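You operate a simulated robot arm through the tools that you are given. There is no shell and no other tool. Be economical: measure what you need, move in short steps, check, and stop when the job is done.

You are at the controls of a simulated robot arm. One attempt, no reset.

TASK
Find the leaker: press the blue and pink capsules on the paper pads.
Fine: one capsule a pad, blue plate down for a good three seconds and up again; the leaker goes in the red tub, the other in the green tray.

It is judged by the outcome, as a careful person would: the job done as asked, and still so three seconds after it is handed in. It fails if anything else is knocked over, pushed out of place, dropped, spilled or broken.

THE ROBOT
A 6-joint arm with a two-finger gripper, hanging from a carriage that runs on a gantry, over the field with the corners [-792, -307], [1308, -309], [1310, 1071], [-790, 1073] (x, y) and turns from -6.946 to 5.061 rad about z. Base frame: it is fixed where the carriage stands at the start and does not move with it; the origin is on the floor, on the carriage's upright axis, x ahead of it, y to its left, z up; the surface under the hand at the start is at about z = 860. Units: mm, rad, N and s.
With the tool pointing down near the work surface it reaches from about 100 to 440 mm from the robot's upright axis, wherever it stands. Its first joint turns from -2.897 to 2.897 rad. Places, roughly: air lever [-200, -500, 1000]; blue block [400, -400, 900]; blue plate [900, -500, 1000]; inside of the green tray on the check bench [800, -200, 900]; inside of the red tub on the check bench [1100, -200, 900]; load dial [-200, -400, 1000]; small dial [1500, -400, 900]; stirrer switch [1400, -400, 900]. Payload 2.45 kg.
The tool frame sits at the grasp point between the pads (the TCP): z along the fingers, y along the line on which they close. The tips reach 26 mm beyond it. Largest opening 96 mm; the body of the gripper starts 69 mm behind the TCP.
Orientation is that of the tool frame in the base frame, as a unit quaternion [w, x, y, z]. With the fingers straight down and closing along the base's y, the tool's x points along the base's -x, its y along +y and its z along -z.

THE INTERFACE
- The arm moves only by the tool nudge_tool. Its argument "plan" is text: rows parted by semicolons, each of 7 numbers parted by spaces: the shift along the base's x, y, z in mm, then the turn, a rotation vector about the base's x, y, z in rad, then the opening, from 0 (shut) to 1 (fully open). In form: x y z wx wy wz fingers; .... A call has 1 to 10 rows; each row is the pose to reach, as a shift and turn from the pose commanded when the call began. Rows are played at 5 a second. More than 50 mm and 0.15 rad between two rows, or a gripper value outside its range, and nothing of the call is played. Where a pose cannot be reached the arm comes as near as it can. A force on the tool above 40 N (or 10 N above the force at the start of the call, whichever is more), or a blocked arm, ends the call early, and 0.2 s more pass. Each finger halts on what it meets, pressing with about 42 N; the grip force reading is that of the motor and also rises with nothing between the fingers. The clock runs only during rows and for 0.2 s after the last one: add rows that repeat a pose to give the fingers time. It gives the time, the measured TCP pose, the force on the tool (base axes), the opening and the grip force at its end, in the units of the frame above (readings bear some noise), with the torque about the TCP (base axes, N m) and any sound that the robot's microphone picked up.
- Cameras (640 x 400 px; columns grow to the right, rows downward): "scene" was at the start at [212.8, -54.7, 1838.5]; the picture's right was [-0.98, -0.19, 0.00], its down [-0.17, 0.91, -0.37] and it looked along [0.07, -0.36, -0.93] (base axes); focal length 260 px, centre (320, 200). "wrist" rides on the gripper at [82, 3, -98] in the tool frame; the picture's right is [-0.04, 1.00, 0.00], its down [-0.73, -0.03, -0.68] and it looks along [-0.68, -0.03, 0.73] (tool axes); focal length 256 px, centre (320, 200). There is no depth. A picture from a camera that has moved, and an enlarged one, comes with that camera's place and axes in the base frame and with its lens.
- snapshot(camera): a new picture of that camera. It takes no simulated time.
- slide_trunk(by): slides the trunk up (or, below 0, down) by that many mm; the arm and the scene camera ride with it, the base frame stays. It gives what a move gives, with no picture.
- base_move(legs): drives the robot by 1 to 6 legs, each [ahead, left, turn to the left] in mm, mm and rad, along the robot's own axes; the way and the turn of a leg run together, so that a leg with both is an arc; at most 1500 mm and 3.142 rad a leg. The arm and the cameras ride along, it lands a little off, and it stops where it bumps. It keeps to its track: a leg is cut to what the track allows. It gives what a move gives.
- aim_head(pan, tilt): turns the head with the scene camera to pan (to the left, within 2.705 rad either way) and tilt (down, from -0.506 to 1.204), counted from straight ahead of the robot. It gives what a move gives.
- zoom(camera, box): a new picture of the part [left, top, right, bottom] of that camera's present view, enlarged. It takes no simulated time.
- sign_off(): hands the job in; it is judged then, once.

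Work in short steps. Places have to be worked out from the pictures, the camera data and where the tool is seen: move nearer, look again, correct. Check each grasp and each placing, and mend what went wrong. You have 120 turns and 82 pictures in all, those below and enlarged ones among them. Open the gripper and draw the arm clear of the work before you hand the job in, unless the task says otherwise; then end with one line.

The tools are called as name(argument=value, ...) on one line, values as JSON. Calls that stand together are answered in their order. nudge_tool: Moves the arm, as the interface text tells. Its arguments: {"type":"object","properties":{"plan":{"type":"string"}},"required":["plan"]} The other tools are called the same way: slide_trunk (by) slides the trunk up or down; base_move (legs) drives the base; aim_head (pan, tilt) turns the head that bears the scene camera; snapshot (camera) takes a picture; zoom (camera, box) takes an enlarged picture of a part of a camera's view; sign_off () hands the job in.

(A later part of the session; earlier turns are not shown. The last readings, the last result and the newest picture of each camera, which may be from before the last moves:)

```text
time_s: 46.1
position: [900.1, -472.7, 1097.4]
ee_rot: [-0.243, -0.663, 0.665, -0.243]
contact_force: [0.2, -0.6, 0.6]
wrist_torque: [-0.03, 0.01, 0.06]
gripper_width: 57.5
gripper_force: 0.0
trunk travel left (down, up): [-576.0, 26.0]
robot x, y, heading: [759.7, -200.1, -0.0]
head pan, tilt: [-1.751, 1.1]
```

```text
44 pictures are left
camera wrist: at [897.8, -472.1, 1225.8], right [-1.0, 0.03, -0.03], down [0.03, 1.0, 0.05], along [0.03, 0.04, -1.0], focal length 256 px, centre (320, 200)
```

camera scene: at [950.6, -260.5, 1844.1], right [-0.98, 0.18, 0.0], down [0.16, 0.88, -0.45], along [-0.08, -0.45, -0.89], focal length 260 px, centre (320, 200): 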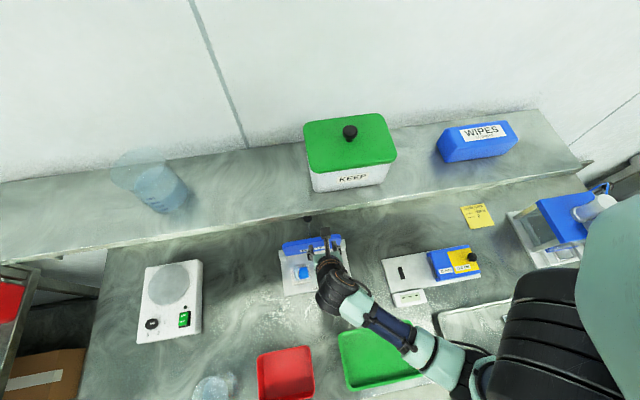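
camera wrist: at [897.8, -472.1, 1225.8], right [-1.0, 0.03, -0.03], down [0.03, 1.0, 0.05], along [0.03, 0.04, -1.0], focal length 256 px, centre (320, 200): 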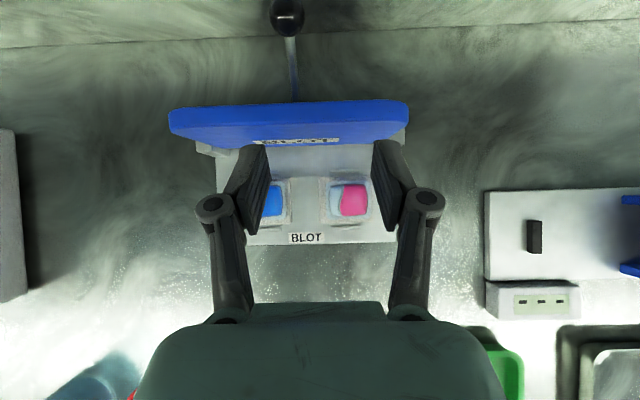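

Re-triangulating over four views: knob ball ≈ (925,-623,998), diameter ≈ 28; plate about vertical with its top edge ≈ (y -540, z 1022). I go to a waypoint 65 mm back along the tool axis.

nudge_tool(plan="12 -30 -5 0 0 0 0.55; 25 -65 -20 0 0 0 0.5; 25 -100 -42 0 0 0 0.5; 25 -108 -48 0 0 0 0.5; 25 -108 -48 0 0 0 0.5")

snapshot(camera="wrist")

zoom(camera="scene", box=[250, 180, 410, 320])

```text
time_s: 47.3
position: [929.0, -582.4, 1052.0]
ee_rot: [-0.242, -0.664, 0.664, -0.244]
contact_force: [0.1, -0.3, 0.0]
wrist_torque: [0.02, -0.02, 0.01]
gripper_width: 48.5
gripper_force: 0.3
trunk travel left (down, up): [-576.0, 26.0]
robot x, y, heading: [759.1, -197.8, 0.001]
head pan, tilt: [-1.751, 1.1]
```

```text
43 pictures are left
camera wrist: at [924.9, -582.2, 1181.3], right [-1.0, 0.03, -0.03], down [0.03, 1.0, 0.05], along [0.03, 0.05, -1.0], focal length 256 px, centre (320, 200)
```

wrist: 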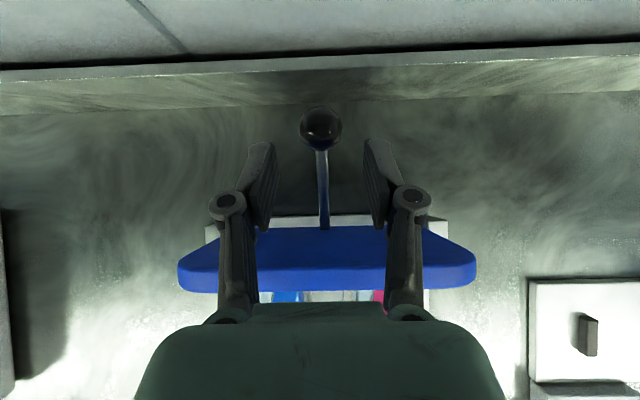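

```text
2.86 times, centred on (330, 250) of scene
camera zoom: at [950.6, -260.5, 1844.1], right [-0.98, 0.18, 0.0], down [0.16, 0.88, -0.45], along [-0.08, -0.45, -0.89], focal length 743 px, centre (291, 57)
```

zoom: 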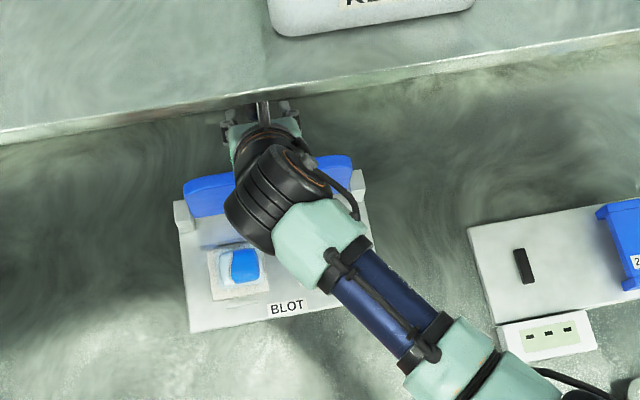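

The knob is straight ahead between the fingers. I zoom to refine its position and the handle geometry.

zoom(camera="wrist", box=[220, 90, 440, 310])

```text
1.82 times, centred on (330, 200) of wrist
camera zoom: at [924.9, -582.2, 1181.3], right [-1.0, 0.03, -0.03], down [0.03, 1.0, 0.05], along [0.03, 0.05, -1.0], focal length 465 px, centre (302, 200)
```

zoom: 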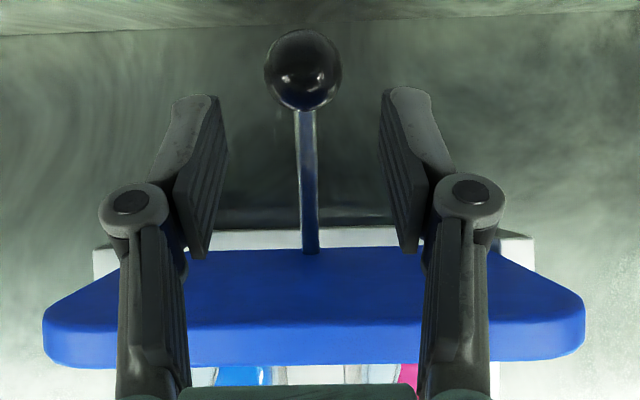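

Knob ≈ (928,-624,998), hinge line ≈ (y -537, z ~895). I slide down along the tool axis onto the ball.

nudge_tool(plan="-1 -15 -19 0 0 0 0.5; -1 -30 -38 0 0 0 0.5; -1 -42 -54 0 0 0 0.5; -1 -42 -54 0 0 0 0.5")

zoom(camera="wrist", box=[220, 90, 440, 310])

```text
time_s: 48.2
position: [929.8, -624.4, 1004.1]
ee_rot: [-0.245, -0.663, 0.663, -0.246]
contact_force: [-0.4, -0.4, -0.7]
wrist_torque: [0.01, 0.0, 0.02]
gripper_width: 47.9
gripper_force: 0.1
trunk travel left (down, up): [-576.0, 26.0]
robot x, y, heading: [760.2, -197.3, 0.004]
head pan, tilt: [-1.751, 1.1]
stopped in row 4: the force on the tool passed its limit at 66 N (the readings are from after the stop); the commanded pose is now the measured one
```

```text
1.82 times, centred on (330, 200) of wrist
camera zoom: at [925.6, -623.1, 1132.1], right [-1.0, 0.03, -0.03], down [0.03, 1.0, 0.04], along [0.03, 0.04, -1.0], focal length 465 px, centre (302, 200)
```

zoom: 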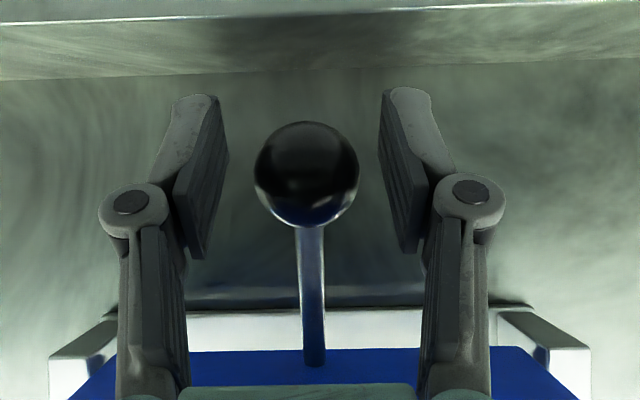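

Contact stopped it 6 mm short, but the ball is exactly between the pads and hasn't moved. I look at what touched.

zoom(camera="scene", box=[260, 190, 380, 300])

```text
3.64 times, centred on (320, 245) of scene
camera zoom: at [950.6, -260.4, 1844.0], right [-0.98, 0.18, 0.0], down [0.16, 0.88, -0.45], along [-0.08, -0.45, -0.89], focal length 946 px, centre (320, 36)
```

zoom: 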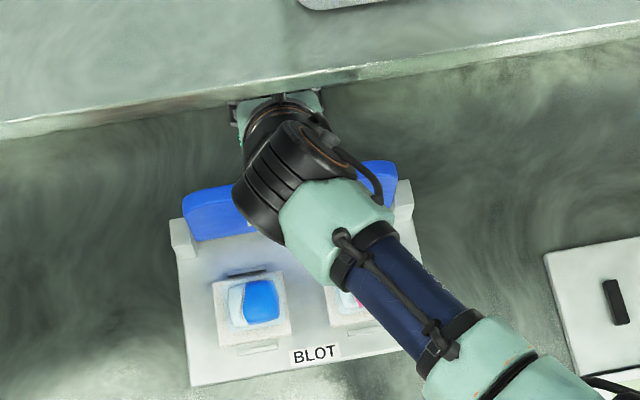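

The wrist housing brushed the plate's top edge; nothing moved. From here the swing lowers the plate away from the wrist, so I grip the ball.

nudge_tool(plan="0 0 1 0 0 0 0.4; 0 0 1 0 0 0 0.3; 0 0 1 0 0 0 0.26; 0 0 1 0 0 0 0.26; 0 0 1 0 0 0 0.26")

zoom(camera="wrist", box=[220, 90, 440, 310])

```text
time_s: 49.4
position: [927.2, -623.4, 1004.2]
ee_rot: [-0.244, -0.663, 0.664, -0.245]
contact_force: [-3.5, -0.8, 0.0]
wrist_torque: [-0.08, 0.04, -0.03]
gripper_width: 30.8
gripper_force: 44.8
trunk travel left (down, up): [-576.0, 26.0]
robot x, y, heading: [761.7, -199.3, 0.009]
head pan, tilt: [-1.751, 1.1]
```

```text
1.82 times, centred on (330, 200) of wrist
camera zoom: at [924.6, -622.1, 1132.9], right [-1.0, 0.03, -0.03], down [0.03, 1.0, 0.04], along [0.03, 0.04, -1.0], focal length 465 px, centre (302, 200)
```

zoom: 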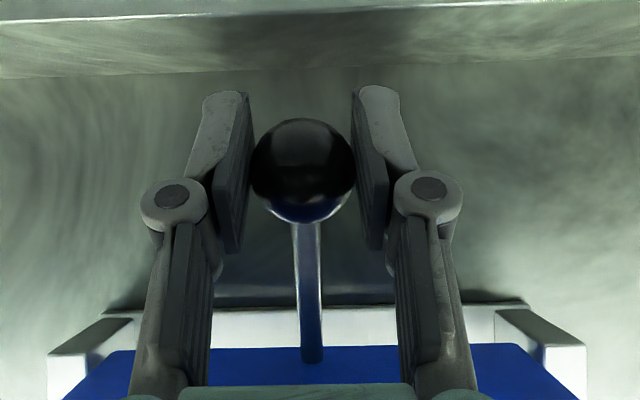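

Ball gripped (31 mm). I begin the swing with a small arc to test the hinge estimate.

nudge_tool(plan="0 5.5 4 0 0 0 0.26; 0 10.9 8.1 0 0 0 0.26; 0 16.7 11.7 0 0 0 0.26; 0 22.6 15 0 0 0 0.26; 0 22.6 15 0 0 0 0.26")

```text
time_s: 50.6
position: [928.2, -605.9, 1020.7]
ee_rot: [-0.245, -0.663, 0.663, -0.246]
contact_force: [-9.9, -14.0, 9.4]
wrist_torque: [-0.9, 0.12, -0.02]
gripper_width: 30.5
gripper_force: 45.2
trunk travel left (down, up): [-576.0, 26.0]
robot x, y, heading: [758.2, -199.5, 0.003]
head pan, tilt: [-1.751, 1.1]
```

The measured path is steeper than planned, so the hinge is nearer z≈926. I continue with the corrected arc.

nudge_tool(plan="0 7 7 0 0 0 0.26; 0 15 13.5 0 0 0 0.26; 0 26 18 0 0 0 0.26; 0 38 21 0 0 0 0.26; 0 38 21 0 0 0 0.26")

```text
time_s: 51.8
position: [928.0, -564.3, 1041.9]
ee_rot: [0.244, 0.663, -0.663, 0.245]
contact_force: [-2.5, -8.8, -3.1]
wrist_torque: [-1.26, 0.05, 0.02]
gripper_width: 30.7
gripper_force: 45.0
trunk travel left (down, up): [-576.0, 26.0]
robot x, y, heading: [761.0, -199.4, 0.003]
head pan, tilt: [-1.751, 1.1]
```

Circle fit: hinge at (y -530, z 922), R 125. Continue over the top.

nudge_tool(plan="0 17 4 0 0 0 0.26; 0 34.5 5 0 0 0 0.26; 0 52 4 0 0 0 0.26; 0 69 0.5 0 0 0 0.26; 0 69 0.5 0 0 0 0.26")

snapshot(camera="wrist")

zoom(camera="scene", box=[260, 190, 380, 300])

```text
time_s: 53.0
position: [926.8, -494.1, 1042.9]
ee_rot: [0.244, 0.664, -0.663, 0.245]
contact_force: [-2.4, -6.3, 3.4]
wrist_torque: [-1.17, 0.19, 0.0]
gripper_width: 30.8
gripper_force: 44.8
trunk travel left (down, up): [-576.0, 26.0]
robot x, y, heading: [761.2, -198.3, 0.003]
head pan, tilt: [-1.751, 1.1]
```

```text
37 pictures are left
camera wrist: at [924.8, -492.7, 1170.8], right [-1.0, 0.03, -0.03], down [0.03, 1.0, 0.04], along [0.03, 0.04, -1.0], focal length 256 px, centre (320, 200)
```

wrist: 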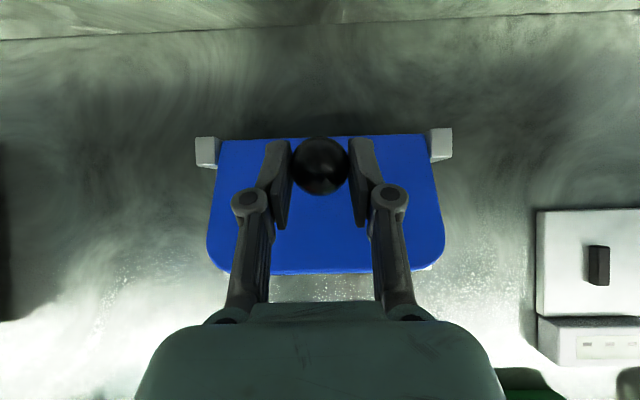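

```text
3.64 times, centred on (320, 245) of scene
camera zoom: at [950.4, -260.8, 1844.1], right [-0.98, 0.18, 0.0], down [0.16, 0.88, -0.46], along [-0.08, -0.45, -0.89], focal length 946 px, centre (320, 36)
```

zoom: 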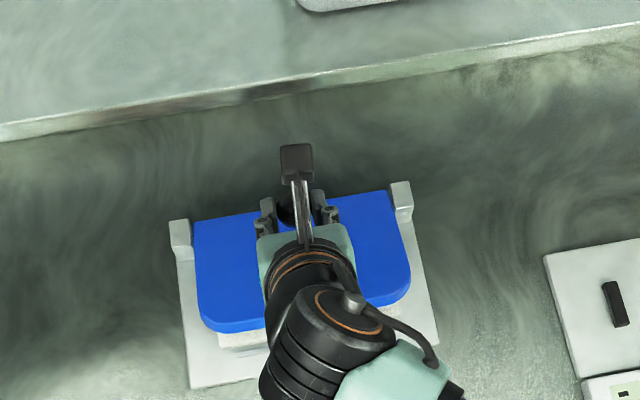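

Plate is coming down. Continue a little further.

nudge_tool(plan="0 11 -5 0 0 0 0.26; 0 19 -8.5 0 0 0 0.26; 0 26 -12.5 0 0 0 0.26; 0 30 -15 0 0 0 0.26; 0 30 -15 0 0 0 0.26")

nudge_tool(plan="0 4 -2.5 0 0 0 0.26; 0 7.5 -5 0 0 0 0.26; 0 7.5 -5 0 0 0 0.26")

snapshot(camera="wrist")

```text
time_s: 54.2
position: [927.2, -464.8, 1027.6]
ee_rot: [-0.245, -0.662, 0.664, -0.245]
contact_force: [-6.8, -2.5, 13.4]
wrist_torque: [-1.4, 0.08, -0.08]
gripper_width: 30.4
gripper_force: 45.4
trunk travel left (down, up): [-576.0, 26.0]
robot x, y, heading: [757.2, -197.4, -0.0]
head pan, tilt: [-1.751, 1.1]
```

```text
time_s: 55.0
position: [928.5, -457.3, 1022.2]
ee_rot: [-0.244, -0.663, 0.664, -0.245]
contact_force: [-2.1, -2.9, 10.7]
wrist_torque: [-1.38, -0.01, 0.08]
gripper_width: 30.7
gripper_force: 45.1
trunk travel left (down, up): [-576.0, 26.0]
robot x, y, heading: [759.7, -201.3, 0.004]
head pan, tilt: [-1.751, 1.1]
```

```text
35 pictures are left
camera wrist: at [924.7, -455.8, 1149.7], right [-1.0, 0.03, -0.03], down [0.03, 1.0, 0.04], along [0.03, 0.04, -1.0], focal length 256 px, centre (320, 200)
```

wrist: 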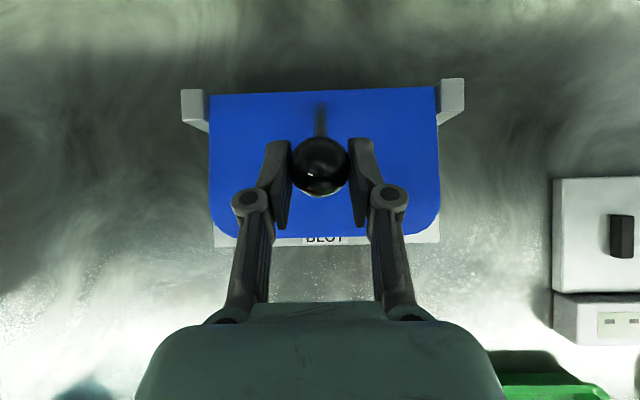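

The plate is nearly flat, no clear bottom yet. A few more degrees, watching the force.

nudge_tool(plan="0 3.6 -2.7 0 0 0 0.26; 0 7 -5.4 0 0 0 0.26; 0 7 -5.4 0 0 0 0.26")

zoom(camera="scene", box=[260, 190, 380, 300])

```text
time_s: 55.8
position: [927.8, -450.4, 1016.4]
ee_rot: [-0.244, -0.663, 0.664, -0.245]
contact_force: [-2.9, -4.4, 6.7]
wrist_torque: [-1.3, 0.03, -0.09]
gripper_width: 30.8
gripper_force: 45.8
trunk travel left (down, up): [-576.0, 26.0]
robot x, y, heading: [759.6, -197.2, 0.002]
head pan, tilt: [-1.751, 1.1]
```

```text
3.64 times, centred on (320, 245) of scene
camera zoom: at [950.5, -260.8, 1844.1], right [-0.98, 0.18, 0.0], down [0.16, 0.88, -0.45], along [-0.08, -0.45, -0.89], focal length 946 px, centre (320, 36)
```

zoom: 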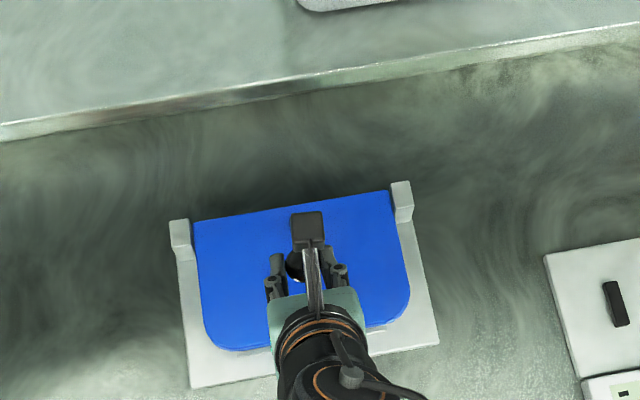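

Still free. Continue in fine steps.

nudge_tool(plan="0 2.3 -2 0 0 0 0.26; 0 4.6 -4.2 0 0 0 0.26; 0 7 -6.5 0 0 0 0.26; 0 9.3 -8.8 0 0 0 0.26; 0 9.3 -8.8 0 0 0 0.26")

```text
time_s: 57.0
position: [927.5, -446.4, 1009.0]
ee_rot: [0.247, 0.663, -0.662, 0.247]
contact_force: [-11.2, -19.9, 30.5]
wrist_torque: [-0.39, 0.04, -0.11]
gripper_width: 30.1
gripper_force: 44.7
trunk travel left (down, up): [-576.0, 26.0]
robot x, y, heading: [762.1, -201.6, 0.004]
head pan, tilt: [-1.751, 1.1]
```

Contact now: about 37 N reaction, so the plate presses the capsules. I hold for well over three seconds.

nudge_tool(plan="0 0 0 0 0 0 0.26; 0 0 0 0 0 0 0.26; 0 0 0 0 0 0 0.26; 0 0 0 0 0 0 0.26; 0 0 0 0 0 0 0.26; 0 0 0 0 0 0 0.26; 0 0 0 0 0 0 0.26; 0 0 0 0 0 0 0.26; 0 0 0 0 0 0 0.26; 0 0 0 0 0 0 0.26")

nudge_tool(plan="0 0 0 0 0 0 0.26; 0 0 0 0 0 0 0.26; 0 0 0 0 0 0 0.26; 0 0 0 0 0 0 0.26; 0 0 0 0 0 0 0.26; 0 0 0 0 0 0 0.26; 0 0 0 0 0 0 0.26; 0 0 0 0 0 0 0.26; 0 0 0 0 0 0 0.26; 0 0 0 0 0 0 0.26")

zoom(camera="scene", box=[260, 190, 380, 300])

snapshot(camera="wrist")

```text
time_s: 59.2
position: [928.8, -445.7, 1008.4]
ee_rot: [0.246, 0.663, -0.662, 0.246]
contact_force: [-9.3, -21.6, 26.7]
wrist_torque: [-0.36, 0.02, -0.08]
gripper_width: 30.6
gripper_force: 45.0
trunk travel left (down, up): [-576.0, 26.0]
robot x, y, heading: [757.8, -199.2, 0.004]
head pan, tilt: [-1.751, 1.1]
```

```text
time_s: 61.4
position: [927.3, -445.9, 1009.0]
ee_rot: [0.246, 0.663, -0.663, 0.247]
contact_force: [-8.1, -23.2, 21.6]
wrist_torque: [-0.27, 0.01, -0.03]
gripper_width: 30.5
gripper_force: 45.6
trunk travel left (down, up): [-576.0, 26.0]
robot x, y, heading: [762.6, -199.0, 0.005]
head pan, tilt: [-1.751, 1.1]
```

```text
3.64 times, centred on (320, 245) of scene
camera zoom: at [950.3, -261.9, 1844.2], right [-0.98, 0.18, 0.0], down [0.16, 0.88, -0.46], along [-0.08, -0.45, -0.89], focal length 946 px, centre (320, 36)
```

zoom: 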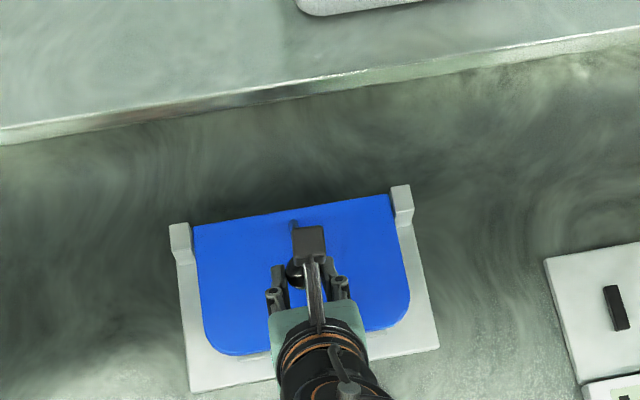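

```text
32 pictures are left
camera wrist: at [925.0, -443.5, 1136.6], right [-1.0, 0.03, -0.03], down [0.03, 1.0, 0.04], along [0.03, 0.03, -1.0], focal length 256 px, centre (320, 200)
```

wrist: 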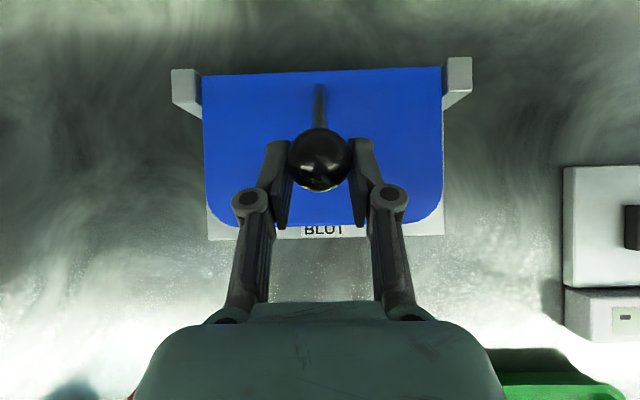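

The plate has been held down over 5 s. I swing it back up along the reverse arc.

nudge_tool(plan="0 -8 8 0 0 0 0.26; 0 -15.8 15.1 0 0 0 0.26; 0 -30.6 24.4 0 0 0 0.26; 0 -46.4 31.4 0 0 0 0.26; 0 -63 36.2 0 0 0 0.26; 0 -80.3 38.6 0 0 0 0.26; 0 -97.7 38.6 0 0 0 0.26; 0 -115 36.2 0 0 0 0.26; 0 -131.6 31.4 0 0 0 0.26; 0 -131.6 31.4 0 0 0 0.26")

```text
time_s: 63.6
position: [927.1, -572.0, 1040.7]
ee_rot: [-0.244, -0.663, 0.664, -0.246]
contact_force: [-4.3, 1.7, 1.6]
wrist_torque: [0.02, 0.05, -0.06]
gripper_width: 30.8
gripper_force: 38.6
trunk travel left (down, up): [-576.0, 26.0]
robot x, y, heading: [760.2, -201.7, 0.004]
head pan, tilt: [-1.751, 1.1]
```

Continue back to the start position of the knob.

nudge_tool(plan="0 -17 -8 0 0 0 0.26; 0 -33 -18 0 0 0 0.26; 0 -42 -26 0 0 0 0.26; 0 -50 -34 0 0 0 0.26; 0 -50 -34 0 0 0 0.26")

snapshot(camera="wrist")

```text
time_s: 64.8
position: [927.8, -622.1, 1003.6]
ee_rot: [-0.245, -0.663, 0.664, -0.244]
contact_force: [-9.6, -1.7, -1.6]
wrist_torque: [-0.16, -0.03, 0.07]
gripper_width: 31.3
gripper_force: 4.5
trunk travel left (down, up): [-576.0, 26.0]
robot x, y, heading: [760.2, -202.0, 0.004]
head pan, tilt: [-1.751, 1.1]
```

```text
31 pictures are left
camera wrist: at [925.1, -621.1, 1131.7], right [-1.0, 0.03, -0.03], down [0.03, 1.0, 0.04], along [0.03, 0.04, -1.0], focal length 256 px, centre (320, 200)
```

wrist: 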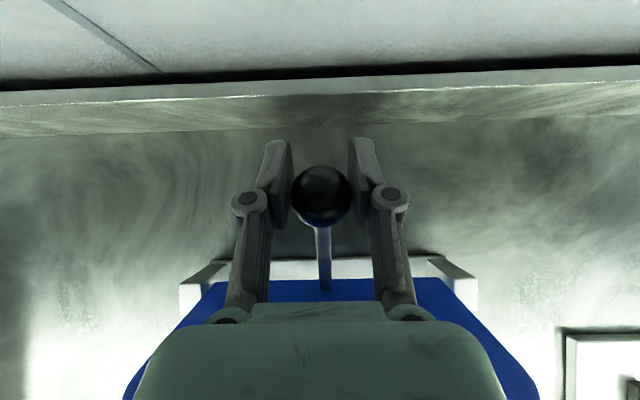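

The knob may be a few mm short of its original rest. I nudge it slightly further back, watching force.

nudge_tool(plan="0 -2 -2 0 0 0 0.26; 0 -4 -4 0 0 0 0.26; 0 -4 -4 0 0 0 0.26")

zoom(camera="scene", box=[260, 190, 380, 300])

```text
time_s: 65.6
position: [928.1, -625.8, 1000.2]
ee_rot: [-0.244, -0.663, 0.664, -0.244]
contact_force: [-7.4, 1.9, 1.4]
wrist_torque: [0.24, 0.04, 0.02]
gripper_width: 30.1
gripper_force: 38.5
trunk travel left (down, up): [-576.0, 26.0]
robot x, y, heading: [758.2, -198.0, 0.007]
head pan, tilt: [-1.751, 1.1]
```

```text
3.64 times, centred on (320, 245) of scene
camera zoom: at [950.1, -260.2, 1843.9], right [-0.98, 0.18, 0.0], down [0.16, 0.88, -0.45], along [-0.08, -0.45, -0.89], focal length 946 px, centre (320, 36)
```

zoom: 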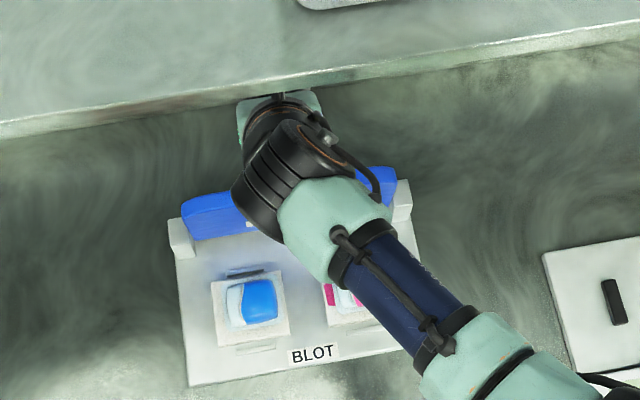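

Plate is up, and there appears to be pink on the pink pad. I open the fingers slightly and check the plate stays.

nudge_tool(plan="0 0 0 0 0 0 0.33; 0 0 0 0 0 0 0.36; 0 0 0 0 0 0 0.36; 0 0 0 0 0 0 0.36")

zoom(camera="wrist", box=[220, 90, 440, 310])

```text
time_s: 66.6
position: [929.7, -627.9, 1000.2]
ee_rot: [-0.243, -0.663, 0.664, -0.245]
contact_force: [-0.1, -0.4, 0.4]
wrist_torque: [0.03, 0.03, 0.01]
gripper_width: 34.5
gripper_force: 0.1
trunk travel left (down, up): [-576.0, 26.0]
robot x, y, heading: [762.2, -196.9, 0.005]
head pan, tilt: [-1.751, 1.1]
```

```text
1.82 times, centred on (330, 200) of wrist
camera zoom: at [926.2, -625.5, 1128.5], right [-1.0, 0.03, -0.03], down [0.03, 1.0, 0.04], along [0.03, 0.04, -1.0], focal length 465 px, centre (302, 200)
```

zoom: 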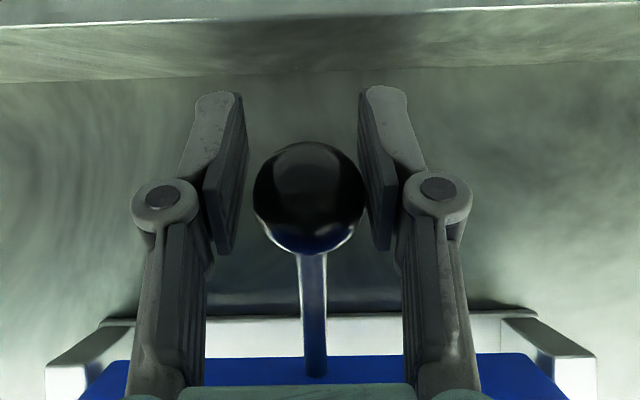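

The plate stays up with the ball freed. I open and back out along the tool axis, then clear.

nudge_tool(plan="0 0 0 0 0 0 0.45; 0 0 0 0 0 0 0.5; 0 15 19 0 0 0 0.5; 0 30 38 0 0 0 0.5; 0 45 56 0 0 0 0.5; 0 80 75 0 0 0 0.5; 0 120 95 0 0 0 0.5; 0 165 100 0 0 0 0.5; 0 210 100 0 0 0 0.5; 0 250 100 0 0 0 0.5")

snapshot(camera="wrist")

zoom(camera="scene", box=[260, 190, 380, 300])

```text
time_s: 68.8
position: [926.4, -377.3, 1101.5]
ee_rot: [-0.244, -0.662, 0.665, -0.245]
contact_force: [0.4, -0.4, 0.1]
wrist_torque: [-0.01, -0.01, -0.03]
gripper_width: 48.1
gripper_force: 0.0
trunk travel left (down, up): [-576.0, 26.0]
robot x, y, heading: [760.2, -200.0, 0.002]
head pan, tilt: [-1.751, 1.1]
```

```text
28 pictures are left
camera wrist: at [923.3, -376.0, 1230.2], right [-1.0, 0.03, -0.03], down [0.03, 1.0, 0.04], along [0.03, 0.04, -1.0], focal length 256 px, centre (320, 200)
```

wrist: 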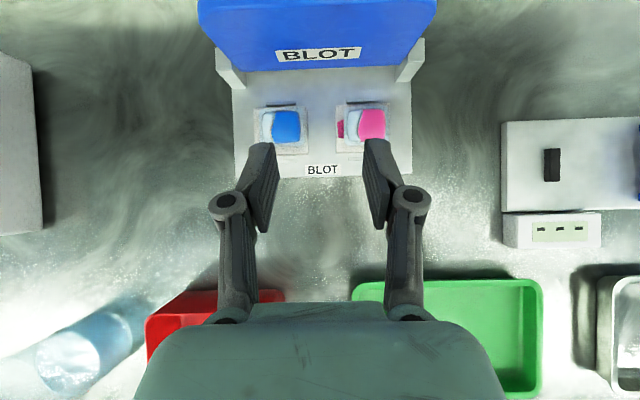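

```text
3.64 times, centred on (320, 245) of scene
camera zoom: at [950.6, -260.4, 1844.1], right [-0.98, 0.18, 0.0], down [0.16, 0.88, -0.45], along [-0.08, -0.45, -0.89], focal length 946 px, centre (320, 36)
```

zoom: 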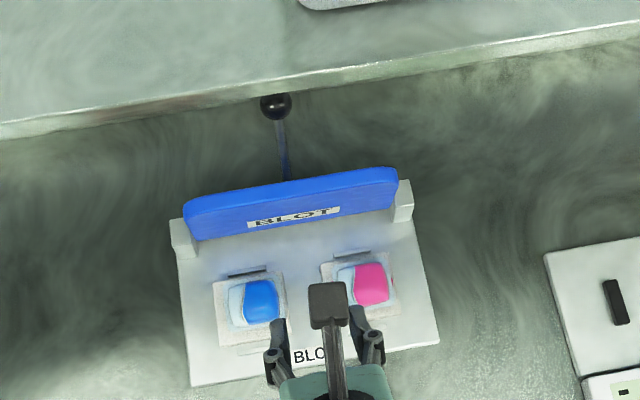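

Plate is up and stays. I zoom on both pads to compare.

zoom(camera="wrist", box=[230, 85, 420, 195])

```text
3.37 times, centred on (325, 140) of wrist
camera zoom: at [923.3, -376.0, 1230.2], right [-1.0, 0.03, -0.03], down [0.03, 1.0, 0.04], along [0.03, 0.04, -1.0], focal length 862 px, centre (303, 402)
```

zoom: 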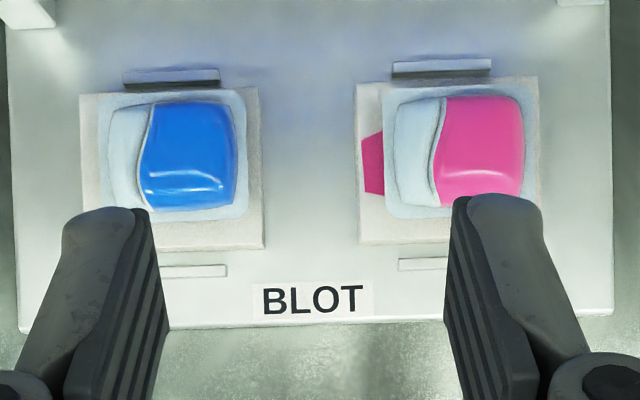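

Pink is the leaker: a pink stain on its pad; blue's pad is clean where visible. I return the tool to vertical with fingers closing along y.

nudge_tool(plan="0 0 0 0.14 0 0 0.6; 0 0 0 0.28 0 0 0.7; 0 0 0 0.42 0 0 0.7; 0 0 0 0.56 0 0 0.7; 0 0 0 0.705 0 0 0.7; 0 0 0 0.705 0 0 0.7")

nudge_tool(plan="0 0 0 0 0 -0.15 0.7; 0 0 0 0 0 -0.3 0.7; 0 0 0 0 0 -0.45 0.7; 0 0 0 0 0 -0.6 0.7; 0 0 0 0 0 -0.75 0.7; 0 0 0 0 0 -0.9 0.7; 0 0 0 0 0 -1.05 0.7; 0 0 0 0 0 -1.2 0.7; 0 0 0 0 0 -1.35 0.7; 0 0 0 0 0 -1.5 0.7")

nudge_tool(plan="-25 -35 -20 0 0 -0.071 0.7; -54 -65 -45 0 0 -0.071 0.7; -54 -77 -80 0 0 -0.071 0.7; -54 -80 -110 0 0 -0.071 0.7; -54 -82 -135 0 0 -0.071 0.7; -54 -82 -135 0 0 -0.071 0.7")

snapshot(camera="wrist")

```text
time_s: 70.2
position: [927.3, -376.6, 1101.7]
ee_rot: [0.001, -0.706, 0.708, 0.0]
contact_force: [0.4, -0.6, -0.7]
wrist_torque: [0.0, 0.01, -0.02]
gripper_width: 67.2
gripper_force: 0.0
trunk travel left (down, up): [-576.0, 26.0]
robot x, y, heading: [761.1, -199.1, 0.005]
head pan, tilt: [-1.751, 1.1]
```

```text
time_s: 72.4
position: [927.8, -376.4, 1099.8]
ee_rot: [0.0, -0.034, 0.999, -0.001]
contact_force: [0.4, 0.4, 0.1]
wrist_torque: [0.03, 0.02, -0.02]
gripper_width: 67.3
gripper_force: 0.0
trunk travel left (down, up): [-576.0, 26.0]
robot x, y, heading: [759.4, -200.8, 0.002]
head pan, tilt: [-1.751, 1.1]
```

```text
time_s: 73.8
position: [873.9, -460.2, 966.0]
ee_rot: [0.0, 0.001, 1.0, -0.001]
contact_force: [-0.4, -0.1, 0.1]
wrist_torque: [0.01, 0.02, 0.0]
gripper_width: 67.4
gripper_force: 0.1
trunk travel left (down, up): [-576.0, 26.0]
robot x, y, heading: [753.1, -198.7, 0.004]
head pan, tilt: [-1.751, 1.1]
```

```text
25 pictures are left
camera wrist: at [792.7, -456.5, 1064.7], right [0.04, 1.0, 0.0], down [0.73, -0.03, 0.68], along [0.68, -0.03, -0.73], focal length 256 px, centre (320, 200)
```

wrist: 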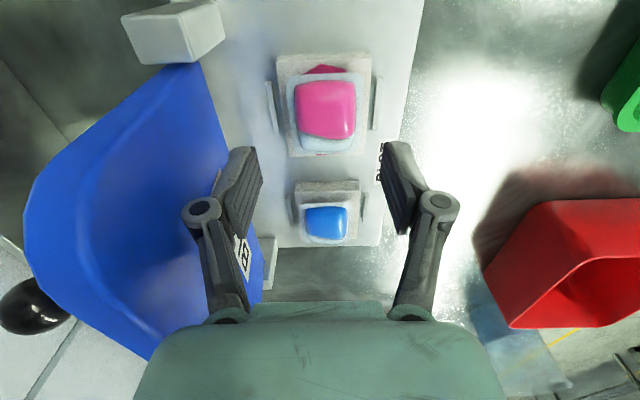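

I zoom in to see the pink stain and capsule positions.

zoom(camera="wrist", box=[250, 40, 410, 250])

```text
1.90 times, centred on (330, 145) of wrist
camera zoom: at [792.7, -456.5, 1064.7], right [0.04, 1.0, 0.0], down [0.73, -0.03, 0.68], along [0.68, -0.03, -0.73], focal length 488 px, centre (301, 305)
```

zoom: 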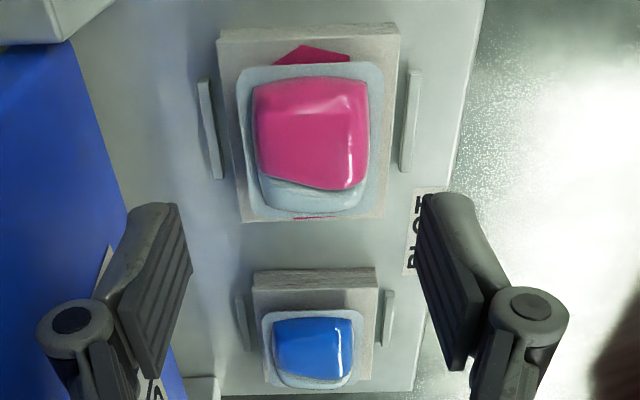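

Pink stain is on both sides of the pink capsule; blue's pad is clean. I lower onto the pink capsule (≈870,-455) and grip it lightly.

nudge_tool(plan="-3 4 -25 0 0 0 0.72; -4 5 -45 0 0 0 0.72; -4 5 -51 0 0 0 0.68; -4 5 -51 0 0 0 0.6; -4 5 -51 0 0 0 0.52; -4 5 -51 0 0 0 0.46; -4 5 -51 0 0 0 0.425; -4 5 -51 0 0 0 0.415; -4 5 -51 0 0 0 0.415")

zoom(camera="wrist", box=[230, 50, 410, 220])

```text
time_s: 75.8
position: [870.6, -452.6, 915.0]
ee_rot: [0.0, 0.001, 1.0, -0.001]
contact_force: [-0.1, 0.0, 1.2]
wrist_torque: [0.01, 0.0, 0.04]
gripper_width: 40.9
gripper_force: 41.9
trunk travel left (down, up): [-576.0, 26.0]
robot x, y, heading: [758.9, -200.7, 0.009]
head pan, tilt: [-1.751, 1.1]
```

```text
2.35 times, centred on (320, 135) of wrist
camera zoom: at [789.4, -449.7, 1013.7], right [0.04, 1.0, 0.0], down [0.73, -0.03, 0.68], along [0.68, -0.03, -0.73], focal length 602 px, centre (320, 353)
```

zoom: 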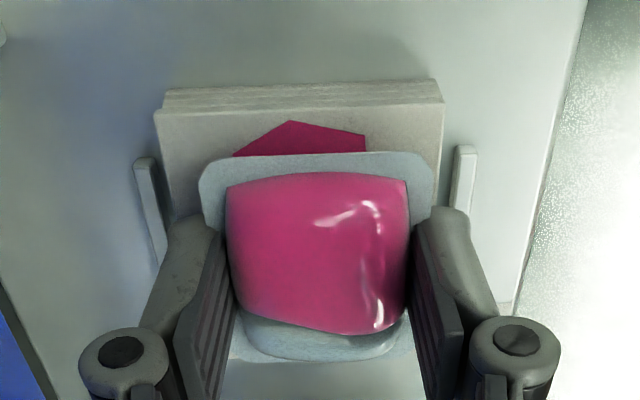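

Firm grip. I lift and carry it to above the red tub (≈1077,-166).

nudge_tool(plan="0 0 20 0 0 0 0.415; 0 0 60 0 0 0 0.415; 0 0 105 0 0 0 0.415; 0 10 145 0 0 0 0.415; 0 10 145 0 0 0 0.415")

base_move(legs=[[0, 278, 0], [207, 0, 0]])

snapshot(camera="wrist")

```text
time_s: 77.0
position: [873.5, -442.4, 1060.3]
ee_rot: [0.0, 0.001, 1.0, 0.001]
contact_force: [-0.2, 0.1, -0.8]
wrist_torque: [0.0, -0.03, 0.01]
gripper_width: 40.7
gripper_force: 42.1
trunk travel left (down, up): [-576.0, 26.0]
robot x, y, heading: [760.3, -200.4, 0.005]
head pan, tilt: [-1.751, 1.1]
```

```text
time_s: 80.1
position: [1077.5, -167.8, 1058.8]
ee_rot: [0.0, -0.001, 1.0, -0.001]
contact_force: [0.3, -0.1, 0.1]
wrist_torque: [-0.03, -0.01, 0.03]
gripper_width: 40.9
gripper_force: 42.1
trunk travel left (down, up): [-576.0, 26.0]
robot x, y, heading: [962.5, 75.8, 0.009]
head pan, tilt: [-1.751, 1.1]
```

```text
22 pictures are left
camera wrist: at [996.4, -164.7, 1157.9], right [0.04, 1.0, 0.0], down [0.73, -0.03, 0.68], along [0.68, -0.03, -0.73], focal length 256 px, centre (320, 200)
```

wrist: 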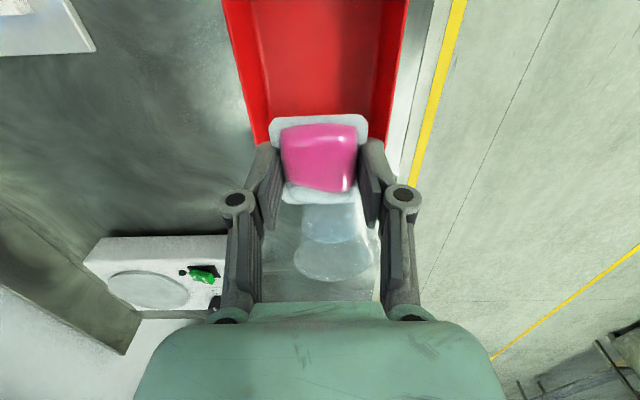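

Centred in y over the tub; I shift 5 mm in x and lower it in.

nudge_tool(plan="-2 0 -40 0 0 0 0.41; -5 0 -80 0 0 0 0.41; -5 0 -115 0 0 0 0.41; -5 0 -135 0 0 0 0.41; -5 0 -150 0 0 0 0.41; -5 0 -150 0 0 0 0.41")

snapshot(camera="wrist")

```text
time_s: 81.5
position: [1072.3, -168.0, 907.9]
ee_rot: [0.0, -0.001, 1.0, -0.002]
contact_force: [0.0, -0.4, -0.8]
wrist_torque: [0.0, 0.01, 0.0]
gripper_width: 41.0
gripper_force: 42.1
trunk travel left (down, up): [-576.0, 26.0]
robot x, y, heading: [960.8, 74.5, 0.008]
head pan, tilt: [-1.751, 1.1]
```

```text
21 pictures are left
camera wrist: at [991.5, -164.2, 1006.5], right [0.04, 1.0, 0.0], down [0.73, -0.03, 0.68], along [0.68, -0.03, -0.73], focal length 256 px, centre (320, 200)
```

wrist: 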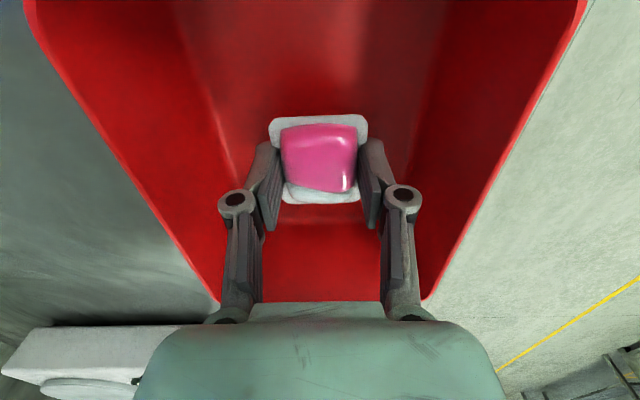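

Inside the tub with margin all round. I creep down to the floor.

nudge_tool(plan="0 0 -5 0 0 0 0.41; 0 0 -10 0 0 0 0.41; 0 0 -13 0 0 0 0.41; 0 0 -16 0 0 0 0.41; 0 0 -16 0 0 0 0.41")

```text
time_s: 82.7
position: [1074.0, -167.5, 893.6]
ee_rot: [0.0, -0.002, 1.0, -0.002]
contact_force: [0.1, 0.3, 0.1]
wrist_torque: [-0.03, 0.02, 0.03]
gripper_width: 40.9
gripper_force: 42.2
trunk travel left (down, up): [-576.0, 26.0]
robot x, y, heading: [963.8, 75.4, 0.01]
head pan, tilt: [-1.751, 1.1]
```

nudge_tool(plan="0 0 -2 0 0 0 0.41; 0 0 -4 0 0 0 0.41; 0 0 -4 0 0 0 0.41")

zoom(camera="wrist", box=[200, 80, 440, 230])

```text
time_s: 83.5
position: [1073.4, -168.7, 890.0]
ee_rot: [0.0, -0.001, 1.0, -0.001]
contact_force: [-1.2, 4.8, 21.3]
wrist_torque: [0.08, 0.02, -0.01]
gripper_width: 40.8
gripper_force: 41.6
trunk travel left (down, up): [-576.0, 26.0]
robot x, y, heading: [963.9, 77.2, 0.014]
head pan, tilt: [-1.751, 1.1]
```

```text
2.67 times, centred on (320, 155) of wrist
camera zoom: at [992.3, -164.6, 988.6], right [0.04, 1.0, 0.0], down [0.73, -0.03, 0.68], along [0.68, -0.03, -0.73], focal length 683 px, centre (320, 320)
```

zoom: 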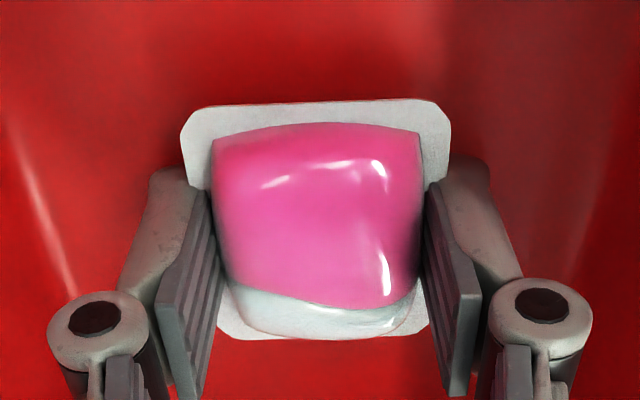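

Contact with the tub's floor (21 N). I release gently and lift out, then look.

nudge_tool(plan="0 0 1.5 0 0 0 0.41; 0 0 2 0 0 0 0.46; 0 0 2 0 0 0 0.54; 0 0 2 0 0 0 0.6; 0 0 20 0 0 0 0.6; 0 0 60 0 0 0 0.6; 0 0 105 0 0 0 0.6; 0 0 150 0 0 0 0.6; 0 0 165 0 0 0 0.7; 0 0 165 0 0 0 0.7")

snapshot(camera="wrist")

```text
time_s: 85.7
position: [1073.7, -166.0, 1054.8]
ee_rot: [0.001, -0.001, 1.0, 0.0]
contact_force: [0.2, 0.0, -0.9]
wrist_torque: [-0.02, -0.01, -0.02]
gripper_width: 67.3
gripper_force: 0.0
trunk travel left (down, up): [-576.0, 26.0]
robot x, y, heading: [960.0, 74.2, 0.003]
head pan, tilt: [-1.751, 1.1]
```

```text
19 pictures are left
camera wrist: at [992.4, -163.4, 1152.9], right [0.04, 1.0, 0.0], down [0.73, -0.03, 0.68], along [0.68, -0.03, -0.73], focal length 256 px, centre (320, 200)
```

wrist: 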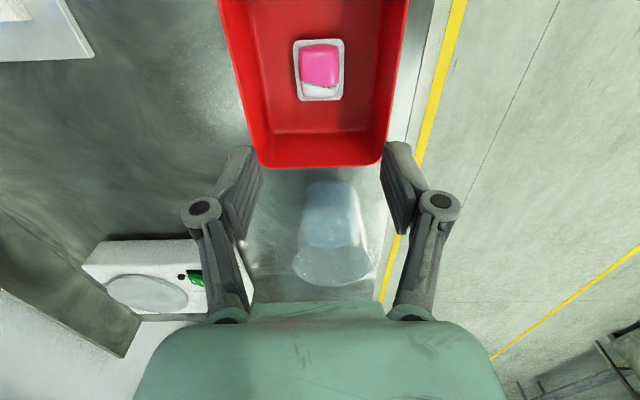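

Pink lies flat in the red tub. Now I drive to the blue capsule.

base_move(legs=[[-92, 0, 0], [0, -280, 0]])

snapshot(camera="wrist")

```text
time_s: 88.4
position: [985.8, -442.8, 1053.5]
ee_rot: [0.0, -0.005, 1.0, -0.001]
contact_force: [0.4, 0.3, -0.2]
wrist_torque: [0.03, -0.01, -0.02]
gripper_width: 67.2
gripper_force: 0.0
trunk travel left (down, up): [-576.0, 26.0]
robot x, y, heading: [872.8, -200.3, 0.014]
head pan, tilt: [-1.751, 1.1]
```

```text
18 pictures are left
camera wrist: at [905.5, -441.0, 1152.6], right [0.03, 1.0, 0.0], down [0.73, -0.02, 0.68], along [0.68, -0.02, -0.73], focal length 256 px, centre (320, 200)
```

wrist: 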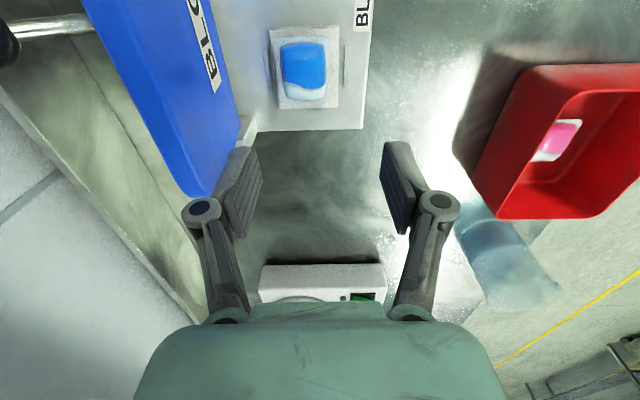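

Blue at ≈(980,-459), its pad clean. I move over it and part-descend.

nudge_tool(plan="-5 -15 -35 0 0 0 0.72; -6 -16 -70 0 0 0 0.72; -6 -16 -95 0 0 0 0.72; -6 -16 -110 0 0 0 0.72; -6 -16 -110 0 0 0 0.72")

zoom(camera="wrist", box=[210, 50, 430, 220])

```text
time_s: 89.6
position: [981.8, -459.3, 944.2]
ee_rot: [0.0, -0.006, 1.0, -0.001]
contact_force: [-0.3, 0.7, 0.4]
wrist_torque: [0.03, 0.01, 0.01]
gripper_width: 69.0
gripper_force: 0.1
trunk travel left (down, up): [-576.0, 26.0]
robot x, y, heading: [873.7, -205.4, 0.017]
head pan, tilt: [-1.751, 1.1]
```

```text
2.35 times, centred on (320, 135) of wrist
camera zoom: at [900.9, -456.2, 1042.1], right [0.03, 1.0, 0.0], down [0.73, -0.02, 0.68], along [0.68, -0.02, -0.73], focal length 602 px, centre (320, 353)
```

zoom: 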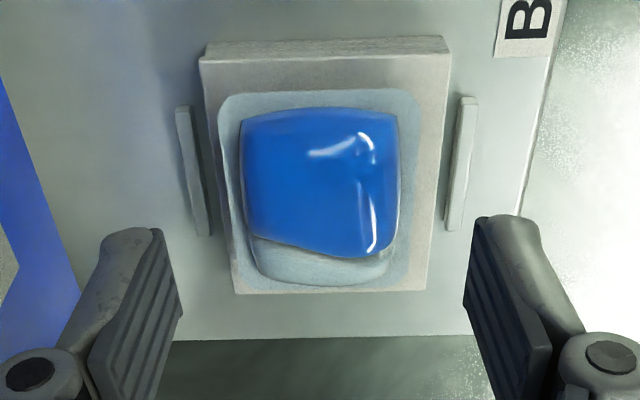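

Centred. Descend, close and check.

nudge_tool(plan="-2 0 -20 0 0 0 0.72; -2 0 -29 0 0 0 0.68; -2 0 -29 0 0 0 0.6; -2 0 -29 0 0 0 0.52; -2 0 -29 0 0 0 0.46; -2 0 -29 0 0 0 0.425; -2 0 -29 0 0 0 0.41; -2 0 -29 0 0 0 0.41")

nudge_tool(plan="0 0 20 0 0 0 0.41; 0 0 60 0 0 0 0.41; 0 0 105 0 0 0 0.41; 0 0 140 0 0 0 0.41; 0 0 140 0 0 0 0.41")

snapshot(camera="wrist")

```text
time_s: 91.4
position: [980.3, -460.1, 914.8]
ee_rot: [0.0, -0.005, 1.0, -0.001]
contact_force: [0.5, -0.5, 0.6]
wrist_torque: [-0.01, 0.02, 0.02]
gripper_width: 41.0
gripper_force: 42.0
trunk travel left (down, up): [-576.0, 26.0]
robot x, y, heading: [872.0, -203.8, 0.016]
head pan, tilt: [-1.751, 1.1]
```

```text
time_s: 92.6
position: [980.9, -458.2, 1054.3]
ee_rot: [0.0, -0.005, 1.0, -0.001]
contact_force: [0.2, 0.6, -0.4]
wrist_torque: [-0.01, -0.02, -0.01]
gripper_width: 41.2
gripper_force: 42.1
trunk travel left (down, up): [-576.0, 26.0]
robot x, y, heading: [873.3, -203.7, 0.013]
head pan, tilt: [-1.751, 1.1]
```

```text
16 pictures are left
camera wrist: at [899.2, -456.7, 1153.1], right [0.03, 1.0, 0.0], down [0.73, -0.02, 0.68], along [0.68, -0.02, -0.73], focal length 256 px, centre (320, 200)
```

wrist: 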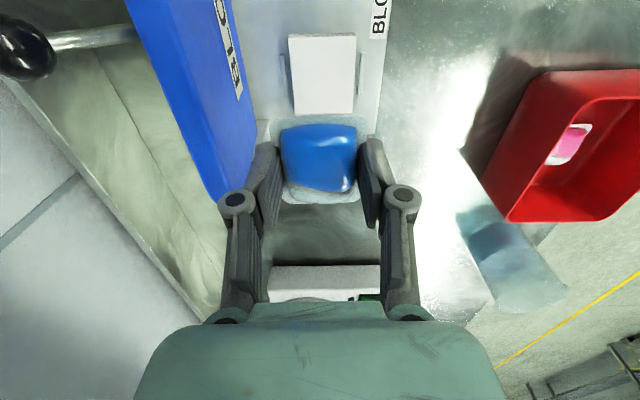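

Blue held, and its pad is spotless, so blue is sound. Carry it to the green tray (≈805,-157).

base_move(legs=[[0, 301, 0], [-172, 0, -0.012]])

snapshot(camera="wrist")

snapshot(camera="scene")

```text
time_s: 95.7
position: [800.5, -163.2, 1055.2]
ee_rot: [0.0, 0.0, 1.0, -0.002]
contact_force: [-0.3, 0.3, -0.6]
wrist_torque: [0.02, 0.0, 0.04]
gripper_width: 41.1
gripper_force: 42.0
trunk travel left (down, up): [-576.0, 26.0]
robot x, y, heading: [700.9, 95.2, 0.007]
head pan, tilt: [-1.751, 1.1]
```

```text
15 pictures are left
camera wrist: at [719.9, -159.5, 1152.8], right [0.04, 1.0, 0.0], down [0.73, -0.03, 0.68], along [0.68, -0.03, -0.73], focal length 256 px, centre (320, 200)
```

wrist: 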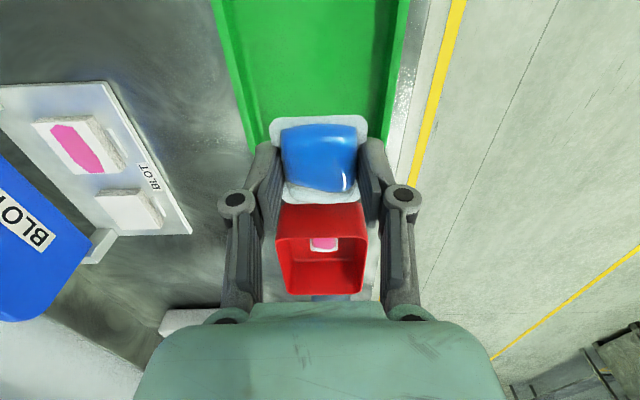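

```text
14 pictures are left
camera scene: at [888.4, 34.2, 1844.1], right [-0.98, 0.17, 0.0], down [0.16, 0.88, -0.45], along [-0.08, -0.45, -0.89], focal length 260 px, centre (320, 200)
```

scene: 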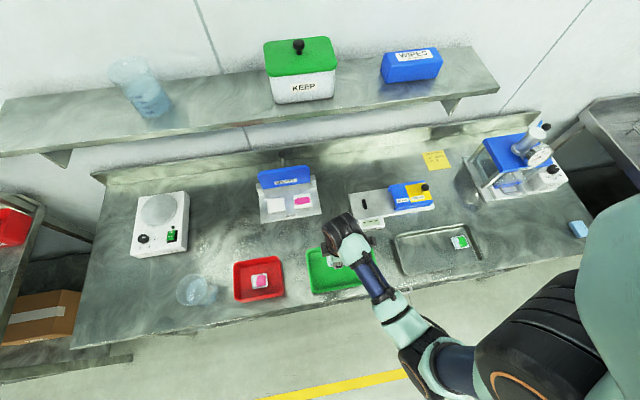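

Over the green tray with ample margin. Lower to near its floor.

nudge_tool(plan="-2 0 -40 0 0 0 0.41; -6 0 -80 0 0 0 0.41; -6 0 -120 0 0 0 0.41; -6 0 -145 0 0 0 0.41; -6 0 -155 0 0 0 0.41; -6 0 -160 0 0 0 0.41; -6 0 -160 0 0 0 0.41")

snapshot(camera="wrist")

```text
time_s: 97.3
position: [792.4, -162.4, 893.6]
ee_rot: [0.001, 0.001, 1.0, -0.001]
contact_force: [-1.5, 2.8, 8.7]
wrist_torque: [0.05, 0.03, -0.01]
gripper_width: 41.1
gripper_force: 42.2
trunk travel left (down, up): [-576.0, 26.0]
robot x, y, heading: [699.0, 89.7, 0.004]
head pan, tilt: [-1.751, 1.1]
```

```text
13 pictures are left
camera wrist: at [712.7, -159.4, 992.7], right [0.04, 1.0, 0.0], down [0.73, -0.03, 0.68], along [0.68, -0.03, -0.73], focal length 256 px, centre (320, 200)
```

wrist: 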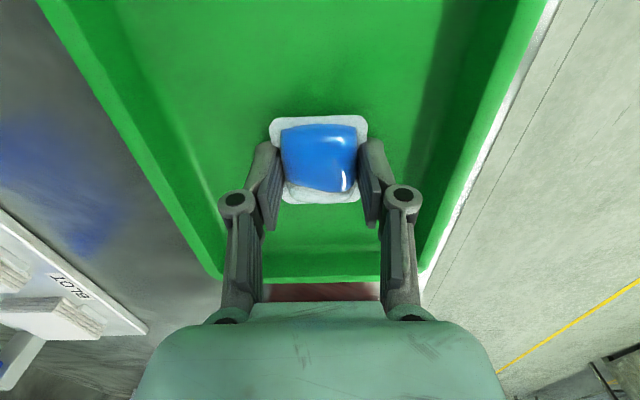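

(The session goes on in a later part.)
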